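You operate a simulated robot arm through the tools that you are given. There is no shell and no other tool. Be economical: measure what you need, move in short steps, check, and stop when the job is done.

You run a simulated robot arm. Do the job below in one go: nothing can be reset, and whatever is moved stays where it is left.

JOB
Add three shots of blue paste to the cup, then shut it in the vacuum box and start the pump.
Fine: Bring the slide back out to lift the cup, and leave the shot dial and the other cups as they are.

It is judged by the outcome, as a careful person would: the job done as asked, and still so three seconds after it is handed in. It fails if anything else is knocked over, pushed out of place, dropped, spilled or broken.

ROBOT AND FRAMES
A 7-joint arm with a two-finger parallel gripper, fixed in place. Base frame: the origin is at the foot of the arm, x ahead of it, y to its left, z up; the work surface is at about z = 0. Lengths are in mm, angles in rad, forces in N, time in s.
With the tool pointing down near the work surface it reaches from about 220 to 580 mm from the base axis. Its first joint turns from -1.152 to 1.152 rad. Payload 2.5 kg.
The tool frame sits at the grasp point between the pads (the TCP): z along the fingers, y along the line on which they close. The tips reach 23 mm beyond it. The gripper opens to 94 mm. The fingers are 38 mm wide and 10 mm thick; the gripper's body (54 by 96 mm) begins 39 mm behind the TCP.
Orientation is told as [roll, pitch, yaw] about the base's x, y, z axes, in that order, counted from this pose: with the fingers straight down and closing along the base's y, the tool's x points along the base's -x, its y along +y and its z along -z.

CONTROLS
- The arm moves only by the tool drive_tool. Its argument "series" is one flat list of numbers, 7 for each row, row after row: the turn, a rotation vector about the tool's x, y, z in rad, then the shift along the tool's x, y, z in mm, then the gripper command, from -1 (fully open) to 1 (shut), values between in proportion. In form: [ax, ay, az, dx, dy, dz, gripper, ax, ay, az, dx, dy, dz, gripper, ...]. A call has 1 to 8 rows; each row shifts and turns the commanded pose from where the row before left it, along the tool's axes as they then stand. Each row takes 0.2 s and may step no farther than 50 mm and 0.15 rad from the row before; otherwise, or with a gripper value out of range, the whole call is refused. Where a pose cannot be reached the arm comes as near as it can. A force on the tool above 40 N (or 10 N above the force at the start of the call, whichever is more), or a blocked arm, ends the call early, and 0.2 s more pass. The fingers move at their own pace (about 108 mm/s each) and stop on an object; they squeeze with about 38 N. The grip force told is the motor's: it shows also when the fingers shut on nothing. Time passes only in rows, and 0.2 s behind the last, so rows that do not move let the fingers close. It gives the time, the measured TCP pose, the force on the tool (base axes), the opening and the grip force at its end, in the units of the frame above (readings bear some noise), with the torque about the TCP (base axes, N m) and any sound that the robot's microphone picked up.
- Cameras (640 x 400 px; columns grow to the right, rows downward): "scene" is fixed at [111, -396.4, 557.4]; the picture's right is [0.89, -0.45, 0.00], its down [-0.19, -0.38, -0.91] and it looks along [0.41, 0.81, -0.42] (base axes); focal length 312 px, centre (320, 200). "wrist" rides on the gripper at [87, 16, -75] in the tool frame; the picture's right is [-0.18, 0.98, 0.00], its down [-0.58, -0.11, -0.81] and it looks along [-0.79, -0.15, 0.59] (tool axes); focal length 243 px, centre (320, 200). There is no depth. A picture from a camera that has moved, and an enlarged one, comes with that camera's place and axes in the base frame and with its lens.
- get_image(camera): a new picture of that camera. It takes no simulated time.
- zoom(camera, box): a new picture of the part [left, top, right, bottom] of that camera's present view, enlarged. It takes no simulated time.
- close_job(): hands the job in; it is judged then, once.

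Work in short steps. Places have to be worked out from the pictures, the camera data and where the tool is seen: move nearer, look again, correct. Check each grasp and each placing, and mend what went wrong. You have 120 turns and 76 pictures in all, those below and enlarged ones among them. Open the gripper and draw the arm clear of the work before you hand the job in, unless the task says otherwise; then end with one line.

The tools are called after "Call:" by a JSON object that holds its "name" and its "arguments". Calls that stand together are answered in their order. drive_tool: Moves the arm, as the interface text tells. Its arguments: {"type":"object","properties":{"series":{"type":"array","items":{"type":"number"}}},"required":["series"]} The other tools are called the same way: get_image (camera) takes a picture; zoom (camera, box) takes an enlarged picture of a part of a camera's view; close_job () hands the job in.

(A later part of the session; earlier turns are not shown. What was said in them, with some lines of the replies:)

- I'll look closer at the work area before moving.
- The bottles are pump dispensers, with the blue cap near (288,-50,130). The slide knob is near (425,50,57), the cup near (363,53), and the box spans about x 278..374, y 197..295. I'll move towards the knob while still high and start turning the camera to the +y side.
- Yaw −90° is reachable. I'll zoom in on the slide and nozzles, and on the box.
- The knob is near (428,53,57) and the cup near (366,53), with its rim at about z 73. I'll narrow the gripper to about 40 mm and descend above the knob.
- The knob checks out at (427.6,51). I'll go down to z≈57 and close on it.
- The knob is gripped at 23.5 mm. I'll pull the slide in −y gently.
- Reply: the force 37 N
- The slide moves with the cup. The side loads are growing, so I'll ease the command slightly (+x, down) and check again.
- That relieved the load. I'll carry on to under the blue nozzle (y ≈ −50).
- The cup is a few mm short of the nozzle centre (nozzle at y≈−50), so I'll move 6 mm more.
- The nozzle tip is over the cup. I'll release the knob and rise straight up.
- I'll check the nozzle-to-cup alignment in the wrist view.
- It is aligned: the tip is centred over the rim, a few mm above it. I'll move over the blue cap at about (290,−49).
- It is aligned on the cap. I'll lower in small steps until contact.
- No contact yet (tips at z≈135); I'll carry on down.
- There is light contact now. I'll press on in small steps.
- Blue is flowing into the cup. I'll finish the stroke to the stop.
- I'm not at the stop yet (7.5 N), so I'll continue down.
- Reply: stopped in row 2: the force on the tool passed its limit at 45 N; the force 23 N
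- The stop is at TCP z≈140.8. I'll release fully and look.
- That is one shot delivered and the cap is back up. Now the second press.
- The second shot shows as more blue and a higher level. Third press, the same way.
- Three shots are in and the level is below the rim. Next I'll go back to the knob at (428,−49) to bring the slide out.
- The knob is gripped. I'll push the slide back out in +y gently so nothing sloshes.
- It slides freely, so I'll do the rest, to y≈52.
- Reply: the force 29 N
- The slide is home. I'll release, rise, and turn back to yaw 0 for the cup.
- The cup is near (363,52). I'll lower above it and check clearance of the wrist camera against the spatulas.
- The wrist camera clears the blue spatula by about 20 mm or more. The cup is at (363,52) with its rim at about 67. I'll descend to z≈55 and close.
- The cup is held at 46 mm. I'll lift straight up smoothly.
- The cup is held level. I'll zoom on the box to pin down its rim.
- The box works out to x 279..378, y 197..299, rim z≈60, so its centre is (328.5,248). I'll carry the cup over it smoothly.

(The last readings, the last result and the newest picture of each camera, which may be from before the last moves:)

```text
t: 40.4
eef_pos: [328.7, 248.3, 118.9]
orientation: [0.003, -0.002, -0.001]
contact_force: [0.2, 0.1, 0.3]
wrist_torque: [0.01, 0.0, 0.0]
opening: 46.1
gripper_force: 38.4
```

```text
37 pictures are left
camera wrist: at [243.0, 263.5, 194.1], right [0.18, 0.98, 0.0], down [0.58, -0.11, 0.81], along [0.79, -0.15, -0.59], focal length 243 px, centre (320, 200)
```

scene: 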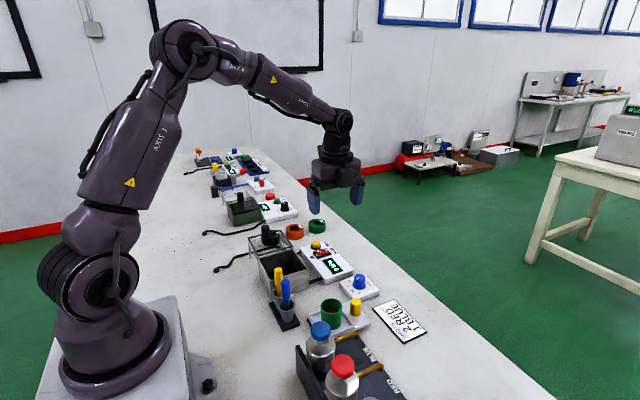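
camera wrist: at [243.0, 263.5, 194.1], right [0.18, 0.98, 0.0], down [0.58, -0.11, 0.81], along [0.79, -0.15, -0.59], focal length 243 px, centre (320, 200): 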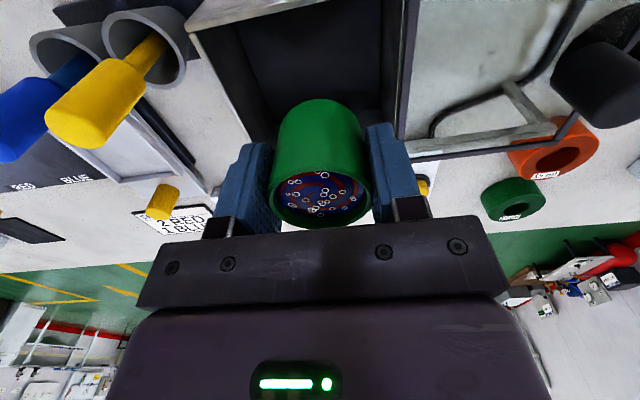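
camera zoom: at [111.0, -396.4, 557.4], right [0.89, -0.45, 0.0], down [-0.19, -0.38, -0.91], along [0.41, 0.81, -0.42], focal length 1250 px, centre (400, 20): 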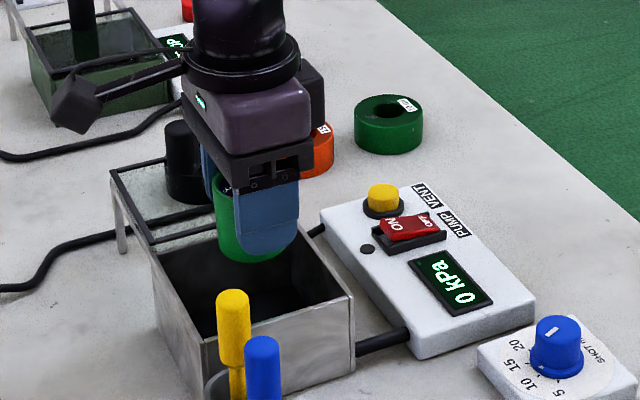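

It is centred over the box. I'll descend, slowly near the floor.

Call:
{"name": "drive_tool", "arguments": {"series": [0, 0, 0, 0, 0, 20, 0.3, 0, 0, 0, 0, 0, 20, 0.3, 0, 0, 0, 0, 0, 20, 0.3, 0, 0, 0, 0, 0, 12, 0.3, 0, 0, 0, 0, 0, 0, 0.3]}}

Call:
{"name": "zoom", "arguments": {"camera": "scene", "box": [240, 195, 360, 295]}}

```text
t: 41.6
eef_pos: [329.4, 248.1, 48.1]
orientation: [0.002, -0.003, 0.001]
contact_force: [0.2, 0.2, -0.1]
wrist_torque: [0.03, -0.01, 0.02]
opening: 46.3
gripper_force: 38.5
```

```text
4.00 times, centred on (300, 245) of scene
camera zoom: at [111.0, -396.4, 557.4], right [0.89, -0.45, 0.0], down [-0.19, -0.38, -0.91], along [0.41, 0.81, -0.42], focal length 1250 px, centre (400, 20)
```

zoom: 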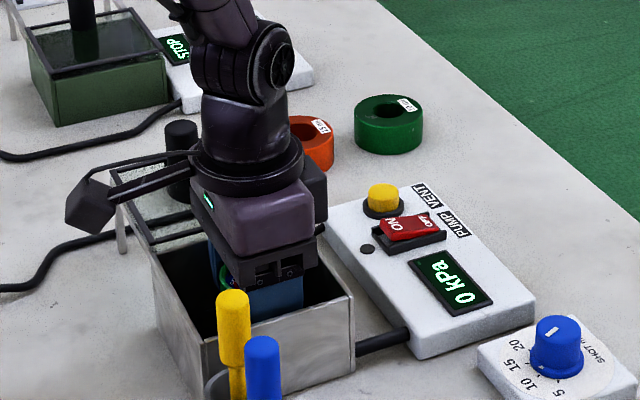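

No contact yet and it is well inside. I'll lower in 2 mm steps to the floor.

Call:
{"name": "drive_tool", "arguments": {"series": [0, 0, 0, 0, 0, 2, 0.3, 0, 0, 0, 0, 0, 2, 0.3, 0, 0, 0, 0, 0, 2, 0.3, 0, 0, 0, 0, 0, 2, 0.3, 0, 0, 0, 0, 0, 0, 0.3]}}

```text
t: 42.7
eef_pos: [328.8, 248.1, 42.2]
orientation: [0.002, -0.002, 0.0]
contact_force: [-0.7, -1.5, 5.8]
wrist_torque: [0.01, 0.02, 0.0]
opening: 46.4
gripper_force: 38.2
stopped in row 5: the force on the tool passed its limit at 42 N (the readings are from after the stop); the commanded pose is now the measured one
```

The cup is on the floor. I'll open to about 60 mm and rise.

Call:
{"name": "drive_tool", "arguments": {"series": [0, 0, 0, 0, 0, 0, -0.28, 0, 0, 0, 0, 0, 0, -0.28, 0, 0, 0, 0, 0, -10, -0.28, 0, 0, 0, 0, 0, -25, -0.28, 0, 0, 0, 0, 0, -40, -0.28, 0, 0, 0, 0, 0, -40, -0.28, 0, 0, 0, 0, 0, -40, -0.28]}}

Call:
{"name": "get_image", "arguments": {"camera": "wrist"}}

Call:
{"name": "zoom", "arguments": {"camera": "scene", "box": [240, 195, 360, 295]}}

```text
t: 44.3
eef_pos: [329.9, 248.6, 197.3]
orientation: [0.001, 0.0, 0.0]
contact_force: [0.6, -0.8, 0.0]
wrist_torque: [0.02, -0.01, -0.03]
opening: 60.3
gripper_force: 0.1
```

```text
35 pictures are left
camera wrist: at [243.4, 265.1, 273.0], right [0.18, 0.98, 0.0], down [0.58, -0.11, 0.81], along [0.79, -0.15, -0.59], focal length 243 px, centre (320, 200)
```

wrist: 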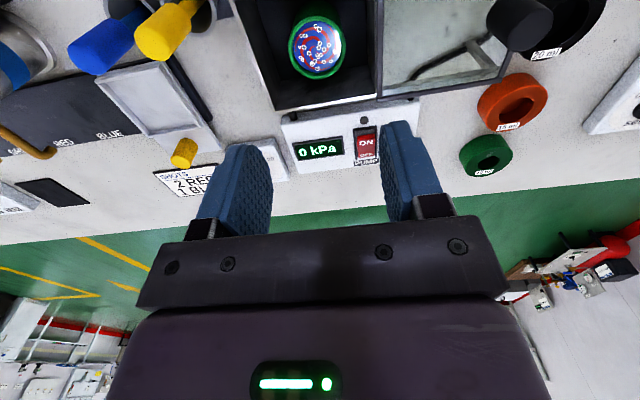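

```text
4.00 times, centred on (300, 245) of scene
camera zoom: at [111.0, -396.4, 557.4], right [0.89, -0.45, 0.0], down [-0.19, -0.38, -0.91], along [0.41, 0.81, -0.42], focal length 1250 px, centre (400, 20)
```

zoom: 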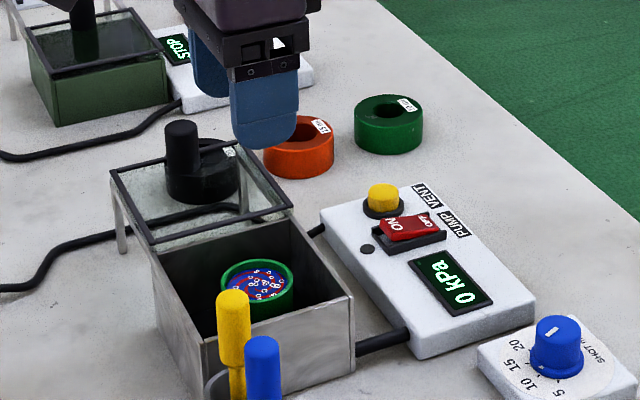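

The cup stands in the box. Next is the lid: I'll move over it to locate the black knob.

Call:
{"name": "drive_tool", "arguments": {"series": [0, 0, 0, 4, 40, 0, -0.28, 0, 0, 0, 4, 40, 0, -0.28, 0, 0, 0, 2, 30, 0, -0.28, 0, 0, 0, 0, 0, 0, -0.28]}}

Call:
{"name": "get_image", "arguments": {"camera": "wrist"}}

Call:
{"name": "zoom", "arguments": {"camera": "scene", "box": [240, 195, 340, 270]}}

```text
t: 45.3
eef_pos: [319.1, 358.3, 196.8]
orientation: [0.001, 0.0, 0.0]
contact_force: [0.9, 0.3, -0.8]
wrist_torque: [-0.03, -0.02, 0.02]
opening: 60.2
gripper_force: 0.1
```

```text
33 pictures are left
camera wrist: at [233.4, 374.6, 271.8], right [0.18, 0.98, 0.0], down [0.58, -0.11, 0.81], along [0.79, -0.15, -0.59], focal length 243 px, centre (320, 200)
```

wrist: 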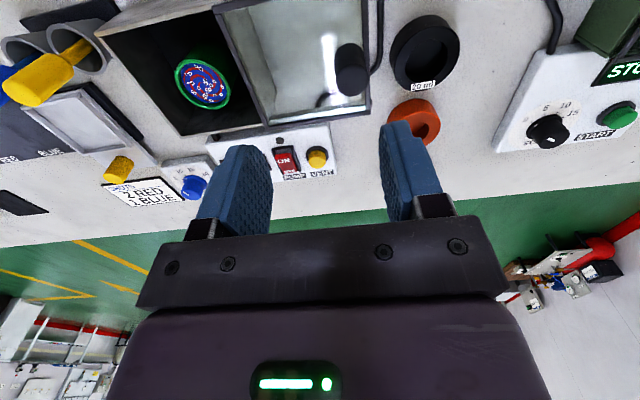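

```text
5.33 times, centred on (290, 232) of scene
camera zoom: at [111.0, -396.4, 557.4], right [0.89, -0.45, 0.0], down [-0.19, -0.38, -0.91], along [0.41, 0.81, -0.42], focal length 1666 px, centre (480, 27)
```

zoom: 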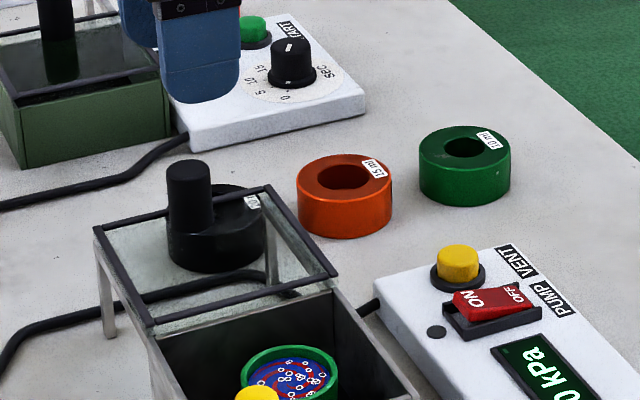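

The lid knob is at (325,380), top z≈105. I'll move over it with a ~45 mm opening and descend.

Call:
{"name": "drive_tool", "arguments": {"series": [0, 0, 0, -6, 22, 0, 0.04, 0, 0, 0, 0, 0, 30, 0.04, 0, 0, 0, 0, 0, 25, 0.04, 0, 0, 0, 0, 0, 0, 0.04]}}

Call:
{"name": "get_image", "arguments": {"camera": "wrist"}}

Call:
{"name": "zoom", "arguments": {"camera": "scene", "box": [240, 175, 340, 250]}}

```text
t: 46.3
eef_pos: [324.0, 381.0, 142.0]
orientation: [0.002, -0.002, -0.001]
contact_force: [0.2, 0.2, -0.4]
wrist_torque: [0.01, 0.01, 0.0]
opening: 45.2
gripper_force: 0.1
```

```text
31 pictures are left
camera wrist: at [239.0, 396.8, 216.5], right [0.18, 0.98, 0.0], down [0.58, -0.11, 0.81], along [0.79, -0.15, -0.59], focal length 243 px, centre (320, 200)
```

wrist: 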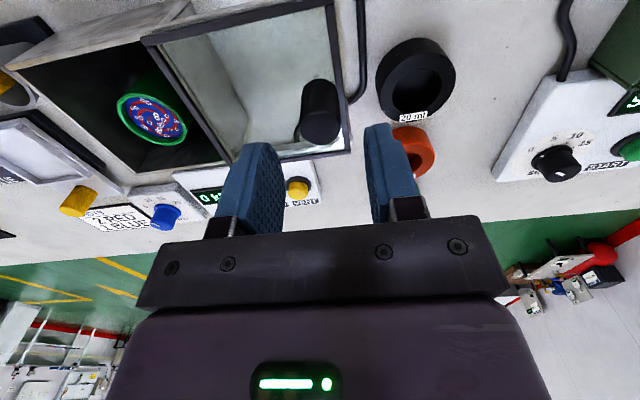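

```text
5.33 times, centred on (290, 212) of scene
camera zoom: at [111.0, -396.4, 557.4], right [0.89, -0.45, 0.0], down [-0.19, -0.38, -0.91], along [0.41, 0.81, -0.42], focal length 1666 px, centre (480, 133)
```

zoom: 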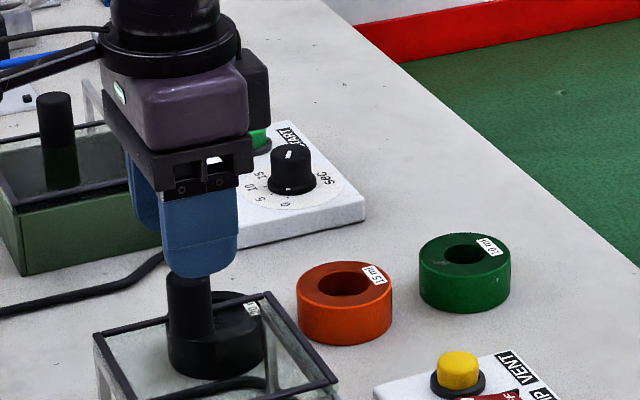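

It is well aligned. I'll descend to z≈95 and close on the knob.

Call:
{"name": "drive_tool", "arguments": {"series": [0, 0, 0, 1.5, 0, 20, 0.04, 0, 0, 0, 0, 0.5, 17, 0.04, 0, 0, 0, 0, 0, 10, 0.04, 0, 0, 0, 0, 0, 0, 0.04, 0, 0, 0, 0, 0, 0, 0.6, 0, 0, 0, 0, 0, 0, 0.6]}}

Call:
{"name": "zoom", "arguments": {"camera": "scene", "box": [240, 195, 340, 270]}}

```text
t: 47.7
eef_pos: [324.3, 381.8, 95.0]
orientation: [0.0, -0.001, 0.001]
contact_force: [-0.9, -2.3, 2.1]
wrist_torque: [-0.77, 0.06, 0.01]
opening: 23.7
gripper_force: 45.3
```

```text
5.33 times, centred on (290, 232) of scene
camera zoom: at [111.0, -396.4, 557.4], right [0.89, -0.45, 0.0], down [-0.19, -0.38, -0.91], along [0.41, 0.81, -0.42], focal length 1666 px, centre (480, 27)
```

zoom: 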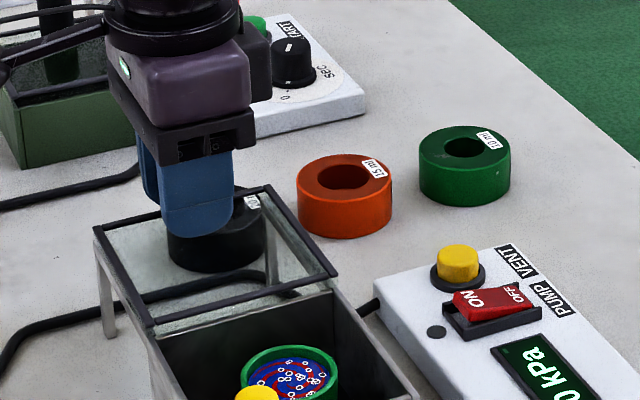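

The knob is gripped at 23.7 mm. I'll slide the lid toward −y, gently at first.

Call:
{"name": "drive_tool", "arguments": {"series": [0, 0, 0, 0, -8, 0, 0.6, 0, 0, 0, 0, -10, 0, 0.6, 0, 0, 0, 0, -10, 0, 0.6, 0, 0, 0, 0, 0, 0, 0.6]}}

Call:
{"name": "zoom", "arguments": {"camera": "scene", "box": [240, 195, 340, 270]}}

```text
t: 48.7
eef_pos: [323.4, 353.4, 95.3]
orientation: [0.002, -0.001, 0.002]
contact_force: [-5.1, 0.1, 5.4]
wrist_torque: [-0.67, -0.63, 0.18]
opening: 23.8
gripper_force: 44.9
```

```text
5.33 times, centred on (290, 232) of scene
camera zoom: at [111.0, -396.4, 557.4], right [0.89, -0.45, 0.0], down [-0.19, -0.38, -0.91], along [0.41, 0.81, -0.42], focal length 1666 px, centre (480, 27)
```

zoom: 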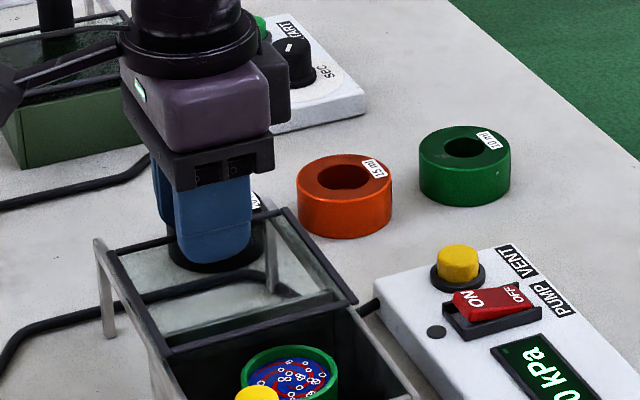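

The lid slides. I'll continue.

Call:
{"name": "drive_tool", "arguments": {"series": [0, 0, 0, 0, -12, 0, 0.6, 0, 0, 0, 0, -14, 0, 0.6, 0, 0, 0, 0, -14, 0, 0.6, 0, 0, 0, 0, -12, 0, 0.6, 0, 0, 0, 0, -8, 0, 0.6, 0, 0, 0, 0, 0, 0, 0.6]}}

Call:
{"name": "zoom", "arguments": {"camera": "scene", "box": [250, 210, 350, 285]}}

```text
t: 50.1
eef_pos: [323.9, 292.8, 95.8]
orientation: [0.002, -0.001, 0.0]
contact_force: [-12.0, -1.4, 6.4]
wrist_torque: [-0.56, -0.08, 0.09]
opening: 23.7
gripper_force: 45.4
```

```text
5.33 times, centred on (300, 248) of scene
camera zoom: at [111.0, -396.4, 557.4], right [0.89, -0.45, 0.0], down [-0.19, -0.38, -0.91], along [0.41, 0.81, -0.42], focal length 1666 px, centre (427, -53)
```

zoom: 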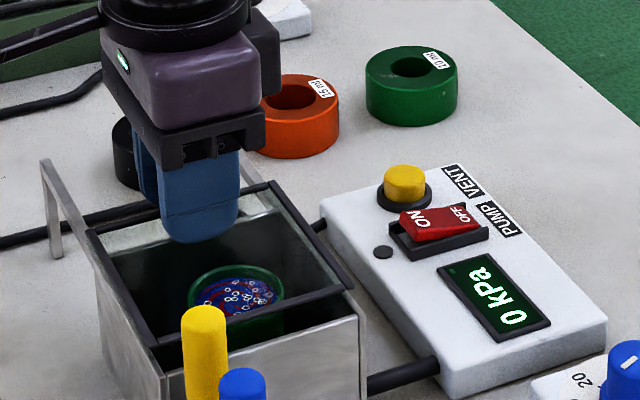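

Nearly shut. I'll push the last stretch in small steps until it stops.

Call:
{"name": "drive_tool", "arguments": {"series": [0, 0, 0, 0, -4, 0, 0.6, 0, 0, 0, 0, -4, 0, 0.6, 0, 0, 0, 0, -3, 0, 0.6, 0, 0, 0, 0, -3, 0, 0.6, 0, 0, 0, 0, 0, 0, 0.6]}}

Call:
{"name": "zoom", "arguments": {"camera": "scene", "box": [250, 210, 350, 285]}}

```text
t: 51.3
eef_pos: [323.9, 280.7, 94.6]
orientation: [0.007, -0.003, 0.001]
contact_force: [-6.0, 18.8, -5.9]
wrist_torque: [-0.72, 1.24, -0.23]
opening: 24.0
gripper_force: 44.8
```

```text
5.33 times, centred on (300, 248) of scene
camera zoom: at [111.1, -396.4, 557.4], right [0.89, -0.45, 0.0], down [-0.19, -0.38, -0.91], along [0.41, 0.81, -0.42], focal length 1666 px, centre (427, -53)
```

zoom: 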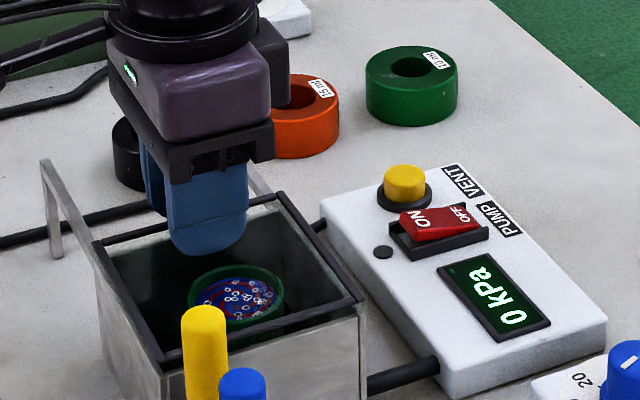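

Resistance is now 19 N in y and the lid front is flush with the box edge. One more nudge to confirm the stop.

Call:
{"name": "drive_tool", "arguments": {"series": [0, 0, 0, 0, -2, 0, 0.6, 0, 0, 0, 0, 0, 0, 0.6]}}

```text
t: 51.8
eef_pos: [325.2, 281.1, 94.3]
orientation: [0.011, -0.006, 0.004]
contact_force: [2.7, 4.3, -1.7]
wrist_torque: [-1.03, 0.15, -0.07]
opening: 24.0
gripper_force: 45.3
stopped in row 2: the force on the tool passed its limit at 42 N (the readings are from after the stop); the commanded pose is now the measured one
```

The lid is at its stop. I'll release and rise, then look at the pump switch.

Call:
{"name": "drive_tool", "arguments": {"series": [0, 0, 0, 0, 0, 0, 0.04, 0, 0, 0, 0, 0, 0, 0.04, 0, 0, 0, 0, 0, -20, 0.04, 0, 0, 0, 0, 0, -40, 0.04, 0, 0, 0, 0, 0, -30, 0.04, 0, 0, 0, -30, 0, 0, 0.04, 0, 0, 0, -30, 0, 0, 1, 0, 0, 0, 0, 0, 0, 1]}}

Call:
{"name": "get_image", "arguments": {"camera": "wrist"}}

Call:
{"name": "zoom", "arguments": {"camera": "scene", "box": [250, 210, 350, 285]}}

```text
t: 53.6
eef_pos: [383.2, 280.5, 187.5]
orientation: [0.011, -0.006, 0.003]
contact_force: [0.5, -0.7, -0.7]
wrist_torque: [0.01, 0.02, 0.0]
opening: 0.1
gripper_force: 37.7
```

```text
25 pictures are left
camera wrist: at [297.1, 294.7, 260.6], right [0.18, 0.98, 0.01], down [0.58, -0.12, 0.81], along [0.8, -0.14, -0.59], focal length 243 px, centre (320, 200)
```

wrist: 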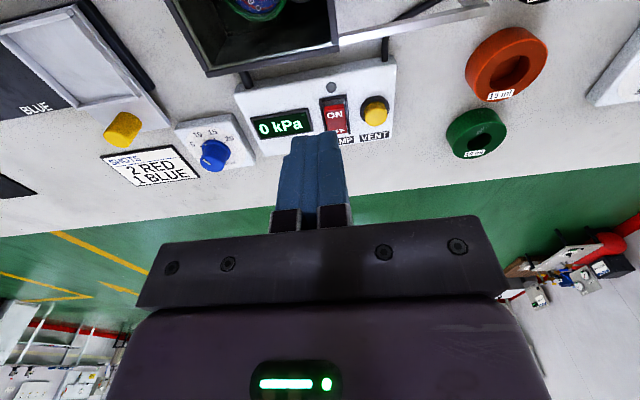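

```text
5.33 times, centred on (300, 248) of scene
camera zoom: at [111.0, -396.4, 557.4], right [0.89, -0.45, 0.0], down [-0.19, -0.38, -0.91], along [0.41, 0.81, -0.42], focal length 1666 px, centre (427, -53)
```

zoom: 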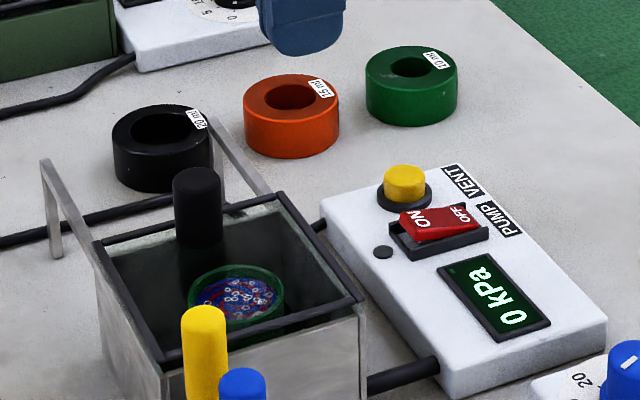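

The lid is shut. I'll zoom in on the switch from the wrist.

Call:
{"name": "zoom", "arguments": {"camera": "wrist", "box": [230, 40, 410, 180]}}

Call:
{"name": "zoom", "arguments": {"camera": "scene", "box": [300, 230, 350, 270]}}

```text
2.86 times, centred on (320, 110) of wrist
camera zoom: at [297.1, 294.7, 260.6], right [0.18, 0.98, 0.01], down [0.58, -0.12, 0.81], along [0.8, -0.14, -0.59], focal length 693 px, centre (320, 457)
```

zoom: 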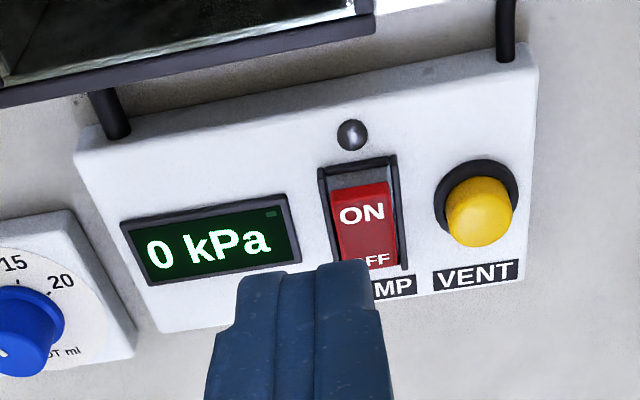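

```text
10.00 times, centred on (325, 250) of scene
camera zoom: at [111.0, -396.4, 557.4], right [0.89, -0.45, 0.0], down [-0.19, -0.38, -0.91], along [0.41, 0.81, -0.42], focal length 3124 px, centre (270, -300)
```

zoom: 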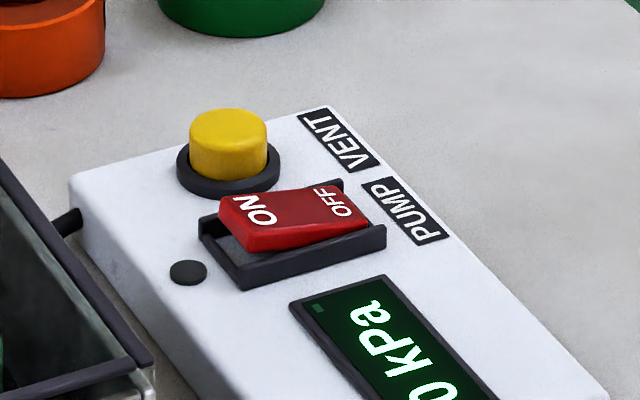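

The ON end of the rocker is raised at about (444,285,38), with the pivot near x 464. I'll position over x≈450, y≈286 and yaw a little so the wrist camera stays clear of the lid knob.

Call:
{"name": "drive_tool", "arguments": {"series": [0, 0, 0, -33.4, 2.8, 0, 1, 0, 0, 0, -33.4, 2.7, 0, 1, 0, 0, 0.15, 0, 0, 0, 1, 0, 0, 0.15, 0, 0, 0, 1, 0, 0, 0, 0, 0, 45, 1, 0, 0, 0, 0, 0, 40, 1, 0, 0, 0, 0, 0, 20, 1, 0, 0, 0, 0, 0, 0, 1]}}

Call:
{"name": "zoom", "arguments": {"camera": "wrist", "box": [220, 40, 420, 180]}}

Call:
{"name": "zoom", "arguments": {"camera": "scene", "box": [260, 190, 380, 280]}}

```text
t: 55.4
eef_pos: [450.7, 286.2, 80.5]
orientation: [0.012, -0.002, -0.297]
contact_force: [-0.6, -0.5, -0.2]
wrist_torque: [-0.03, -0.03, 0.02]
opening: 0.0
gripper_force: 38.1
```

```text
2.86 times, centred on (320, 110) of wrist
camera zoom: at [372.6, 326.6, 155.0], right [0.46, 0.89, 0.01], down [0.52, -0.28, 0.81], along [0.72, -0.37, -0.59], focal length 693 px, centre (320, 457)
```

zoom: 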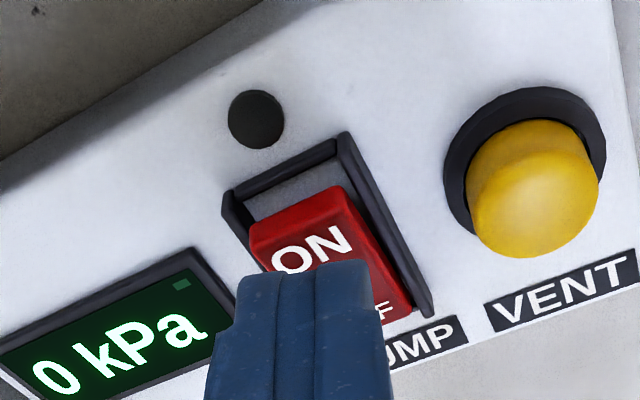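

```text
4.44 times, centred on (320, 235) of scene
camera zoom: at [111.0, -396.4, 557.4], right [0.89, -0.45, 0.0], down [-0.19, -0.38, -0.91], along [0.41, 0.81, -0.42], focal length 1388 px, centre (320, 44)
```

zoom: 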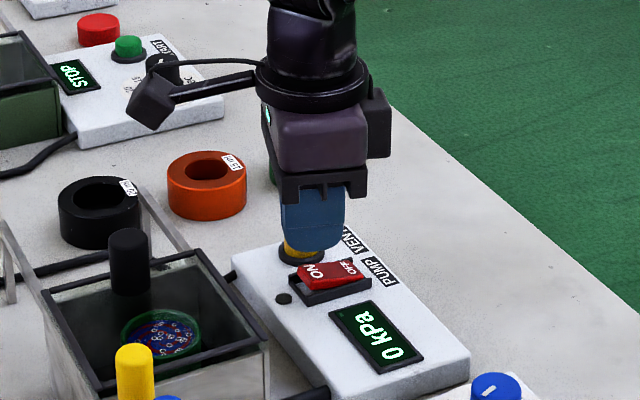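

The ON edge is confirmed at (445,286). I'll press down in small steps.

Call:
{"name": "drive_tool", "arguments": {"series": [0, 0, 0, 0, 0, 10, 1, 0, 0, 0, 0, 0, 6, 1, 0, 0, 0, 0, 0, 3, 1, 0, 0, 0, 0, 0, 2, 1, 0, 0, 0, 0, 0, 2, 1, 0, 0, 0, 0, 0, 0, 1]}}

Call:
{"name": "zoom", "arguments": {"camera": "scene", "box": [290, 220, 370, 280]}}

```text
t: 56.8
eef_pos: [451.1, 287.4, 57.6]
orientation: [0.011, -0.002, -0.298]
contact_force: [0.6, -0.4, -0.3]
wrist_torque: [0.0, -0.02, -0.03]
opening: 0.1
gripper_force: 37.9
```

```text
6.67 times, centred on (330, 250) of scene
camera zoom: at [111.0, -396.4, 557.4], right [0.89, -0.45, 0.0], down [-0.19, -0.38, -0.91], along [0.41, 0.81, -0.42], focal length 2082 px, centre (253, -133)
```

zoom: 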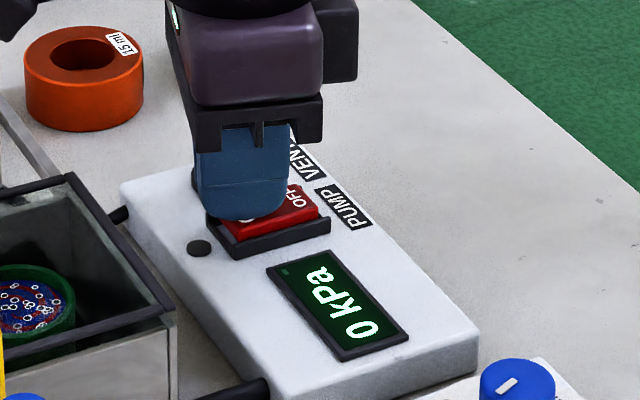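

There's no force yet, so the tip is just above the rocker. I'll continue.

Call:
{"name": "drive_tool", "arguments": {"series": [0, 0, 0, 0, 0, 2, 1, 0, 0, 0, 0, 0, 2, 1, 0, 0, 0, 0, 0, 2, 1, 0, 0, 0, 0, 0, 2, 1, 0, 0, 0, 0, 0, 0, 1]}}

Call:
{"name": "zoom", "arguments": {"camera": "scene", "box": [290, 220, 370, 280]}}

```text
t: 57.4
eef_pos: [450.2, 286.5, 57.7]
orientation: [0.01, 0.0, -0.296]
contact_force: [-1.8, -0.5, 2.1]
wrist_torque: [-0.09, 0.02, -0.04]
opening: 0.0
gripper_force: 37.8
stopped in row 2: the force on the tool passed its limit at 46 N (the readings are from after the stop); the commanded pose is now the measured one
```

```text
6.67 times, centred on (330, 250) of scene
camera zoom: at [111.0, -396.4, 557.4], right [0.89, -0.45, 0.0], down [-0.19, -0.38, -0.91], along [0.41, 0.81, -0.42], focal length 2082 px, centre (253, -133)
```

zoom: 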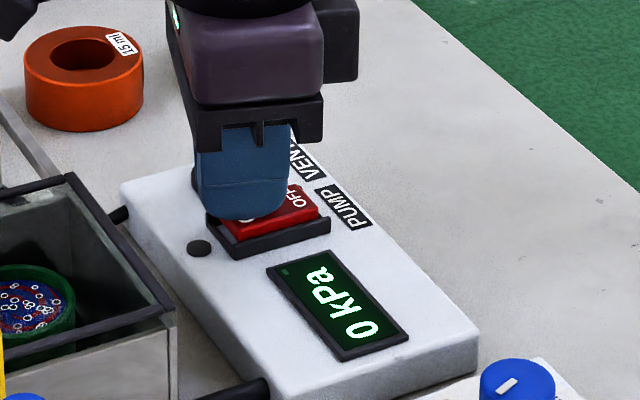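

It's blocked at tip z≈34. I'll rise and see whether the rocker flipped.

Call:
{"name": "drive_tool", "arguments": {"series": [0, 0, 0, 0, 0, -20, 1, 0, 0, 0, 0, 0, -25, 1, 0, 0, 0, 0, 0, 0, 1]}}

Call:
{"name": "zoom", "arguments": {"camera": "scene", "box": [290, 220, 370, 280]}}

```text
t: 58.2
eef_pos: [449.3, 286.4, 103.7]
orientation: [0.011, 0.0, -0.296]
contact_force: [-0.3, 0.3, 0.0]
wrist_torque: [0.0, -0.02, 0.01]
opening: 0.0
gripper_force: 38.1
```

```text
6.67 times, centred on (330, 250) of scene
camera zoom: at [111.0, -396.4, 557.4], right [0.89, -0.45, 0.0], down [-0.19, -0.38, -0.91], along [0.41, 0.81, -0.42], focal length 2082 px, centre (253, -133)
```

zoom: 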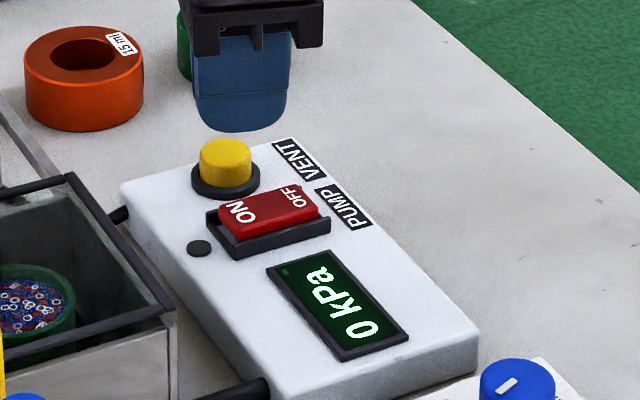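

Not flipped: the flat, wide tip blocks it. I'll go back to yaw 0 and tilt the tool 0.45 rad so the tip's +x corner presses just the ON end. Tilting also lifts the camera away from the lid knob.

Call:
{"name": "drive_tool", "arguments": {"series": [0, 0, -0.15, 0, 0, -10, 1, 0, 0, -0.147, 0, 0, -5, 1, 0, 0.15, 0, 0, 0, 0, 1, 0, 0.15, 0, 0, 0, 0, 1, 0, 0.15, 0, 0, 0, 0, 1, 0, 0, 0, 0, 0, 0, 1]}}

Call:
{"name": "zoom", "arguments": {"camera": "scene", "box": [280, 190, 380, 265]}}

```text
t: 59.6
eef_pos: [449.9, 286.5, 116.3]
orientation: [0.01, 0.448, 0.005]
contact_force: [0.1, 0.5, -0.3]
wrist_torque: [0.04, 0.01, 0.05]
opening: 0.0
gripper_force: 38.3
```

```text
5.33 times, centred on (330, 228) of scene
camera zoom: at [111.0, -396.4, 557.4], right [0.89, -0.45, 0.0], down [-0.19, -0.38, -0.91], along [0.41, 0.81, -0.42], focal length 1666 px, centre (267, 53)
```

zoom: 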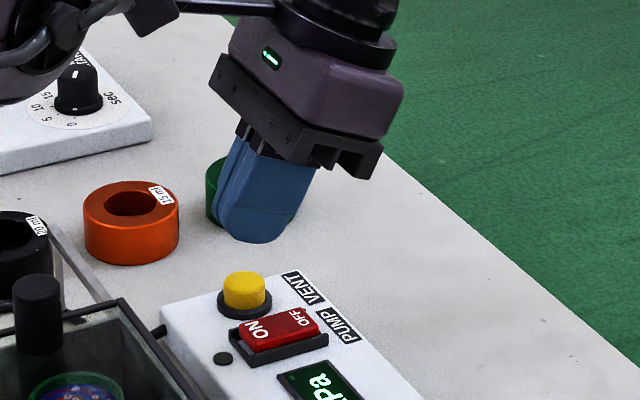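

The tilt is as planned. I'll bring the tip corner above the ON end.

Call:
{"name": "drive_tool", "arguments": {"series": [0, 0, 0, -7.7, 0, 21.8, 1, 0, 0, 0, -7.8, 0, 21.8, 1, 0, 0, 0, 0, 0, 0, 1]}}

Call:
{"name": "zoom", "arguments": {"camera": "scene", "box": [300, 225, 360, 270]}}

Call:
{"name": "zoom", "arguments": {"camera": "wrist", "box": [220, 40, 420, 240]}}

```text
t: 60.4
eef_pos: [445.6, 287.3, 71.7]
orientation: [0.011, 0.447, 0.004]
contact_force: [-0.1, -0.9, -0.3]
wrist_torque: [-0.01, 0.01, 0.01]
opening: 0.0
gripper_force: 38.3
```

```text
8.89 times, centred on (330, 248) of scene
camera zoom: at [111.0, -396.4, 557.4], right [0.89, -0.45, 0.0], down [-0.19, -0.38, -0.91], along [0.41, 0.81, -0.42], focal length 2777 px, centre (231, -222)
```

zoom: 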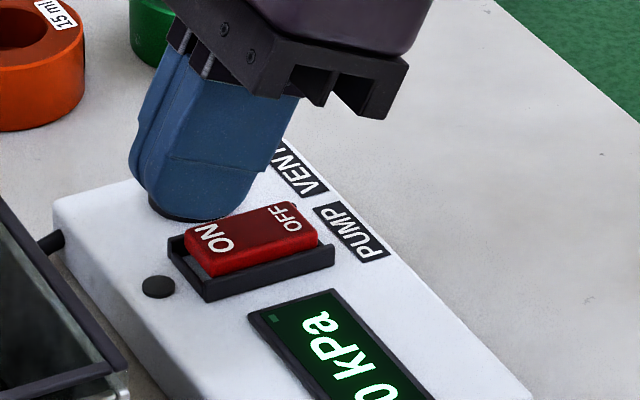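

```text
2.00 times, centred on (320, 140) of wrist
camera zoom: at [400.4, 302.2, 176.6], right [0.17, 0.98, -0.07], down [0.87, -0.11, 0.47], along [0.46, -0.14, -0.88], focal length 485 px, centre (320, 320)
```

zoom: 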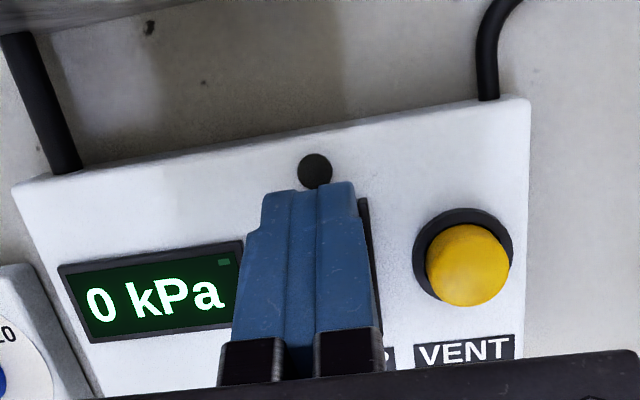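

The tip corner projects where expected, right above the ON edge. I'll press in small steps.

Call:
{"name": "drive_tool", "arguments": {"series": [0, 0, 0, -2.6, 0, 5.4, 1, 0, 0, 0, -0.87, 0, 1.8, 1, 0, 0, 0, -0.435, 0, 0.9, 1, 0, 0, 0, -0.435, 0, 0.9, 1, 0, 0, 0, -0.435, 0, 0.9, 1, 0, 0, 0, 0, 0, 0, 1]}}

```text
t: 61.8
eef_pos: [444.8, 287.2, 62.2]
orientation: [0.013, 0.448, 0.004]
contact_force: [-6.3, -2.2, 10.6]
wrist_torque: [-0.06, 0.06, -0.07]
opening: 0.1
gripper_force: 38.0
heard: click
```

A click was heard. I'll check the switch and display.

Call:
{"name": "zoom", "arguments": {"camera": "scene", "box": [300, 225, 360, 270]}}

```text
8.89 times, centred on (330, 248) of scene
camera zoom: at [111.0, -396.4, 557.3], right [0.89, -0.45, 0.0], down [-0.19, -0.38, -0.91], along [0.41, 0.81, -0.42], focal length 2777 px, centre (231, -222)
```

zoom: 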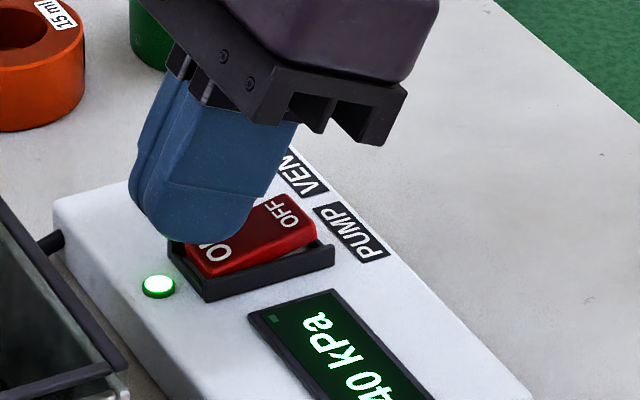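

The pump is on: green lamp lit, pressure falling. I'll withdraw straight up, untilt, and draw clear.

Call:
{"name": "drive_tool", "arguments": {"series": [0, 0, 0, 8.7, 0, -18, 1, 0, 0, 0, 17, 0, -36, 1, 0, 0, 0, 17, 0, -36, 1, 0, -0.15, 0, 0, 0, 0, -0.5, 0, -0.15, 0, 0, 0, 0, -1, 0, -0.15, 0, 0, 0, 0, -1, 0, 0, 0, 0, 0, -40, -1, 0, 0, 0, 0, 0, -40, -1]}}

Call:
{"name": "drive_tool", "arguments": {"series": [0, 0, 0, 40, 0, 0, -1, 0, 0, 0, 40, 0, 0, -1, 0, 0, 0, 40, 0, 0, -1, 0, 0, 0, 0, 0, 0, -1, 0, 0, 0, 0, 0, 0, -1, 0, 0, 0, 0, 0, 0, -1]}}

Call:
{"name": "get_image", "arguments": {"camera": "scene"}}

Call:
{"name": "zoom", "arguments": {"camera": "scene", "box": [240, 210, 380, 315]}}

```text
t: 63.6
eef_pos: [446.9, 285.5, 241.3]
orientation: [0.012, -0.004, -0.001]
contact_force: [0.2, -0.7, -0.5]
wrist_torque: [-0.03, -0.02, -0.02]
opening: 94.4
gripper_force: 0.0
```

```text
t: 65.0
eef_pos: [325.4, 286.6, 240.0]
orientation: [0.01, -0.004, 0.002]
contact_force: [0.0, -0.5, 0.2]
wrist_torque: [0.0, 0.01, -0.03]
opening: 94.1
gripper_force: 0.1
```

```text
12 pictures are left
```

scene: 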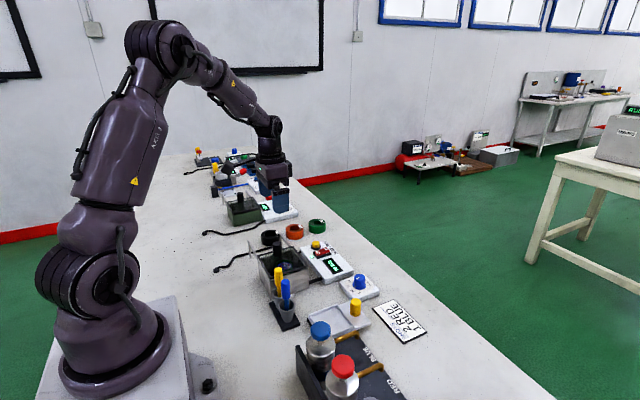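

```text
3.81 times, centred on (310, 262) of scene
camera zoom: at [111.0, -396.4, 557.4], right [0.89, -0.45, 0.0], down [-0.19, -0.38, -0.91], along [0.41, 0.81, -0.42], focal length 1190 px, centre (358, -38)
```

zoom: 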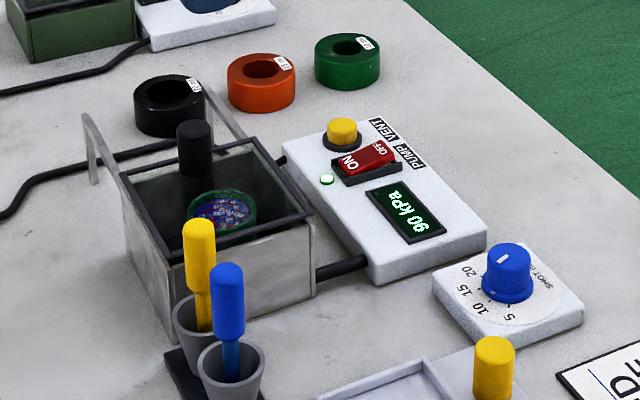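

The lid is shut with the cup inside, the gauge reads about −90 kPa with the lamp on, and nothing else has moved. I'll hand it in.

Call:
{"name": "close_job", "arguments": {}}

```text
The job is handed in.
```

The cup has its three shots of blue and is shut in the vacuum box, with the pump running at about −90 kPa; the slide is back out, and the shot dial and other cups are untouched.
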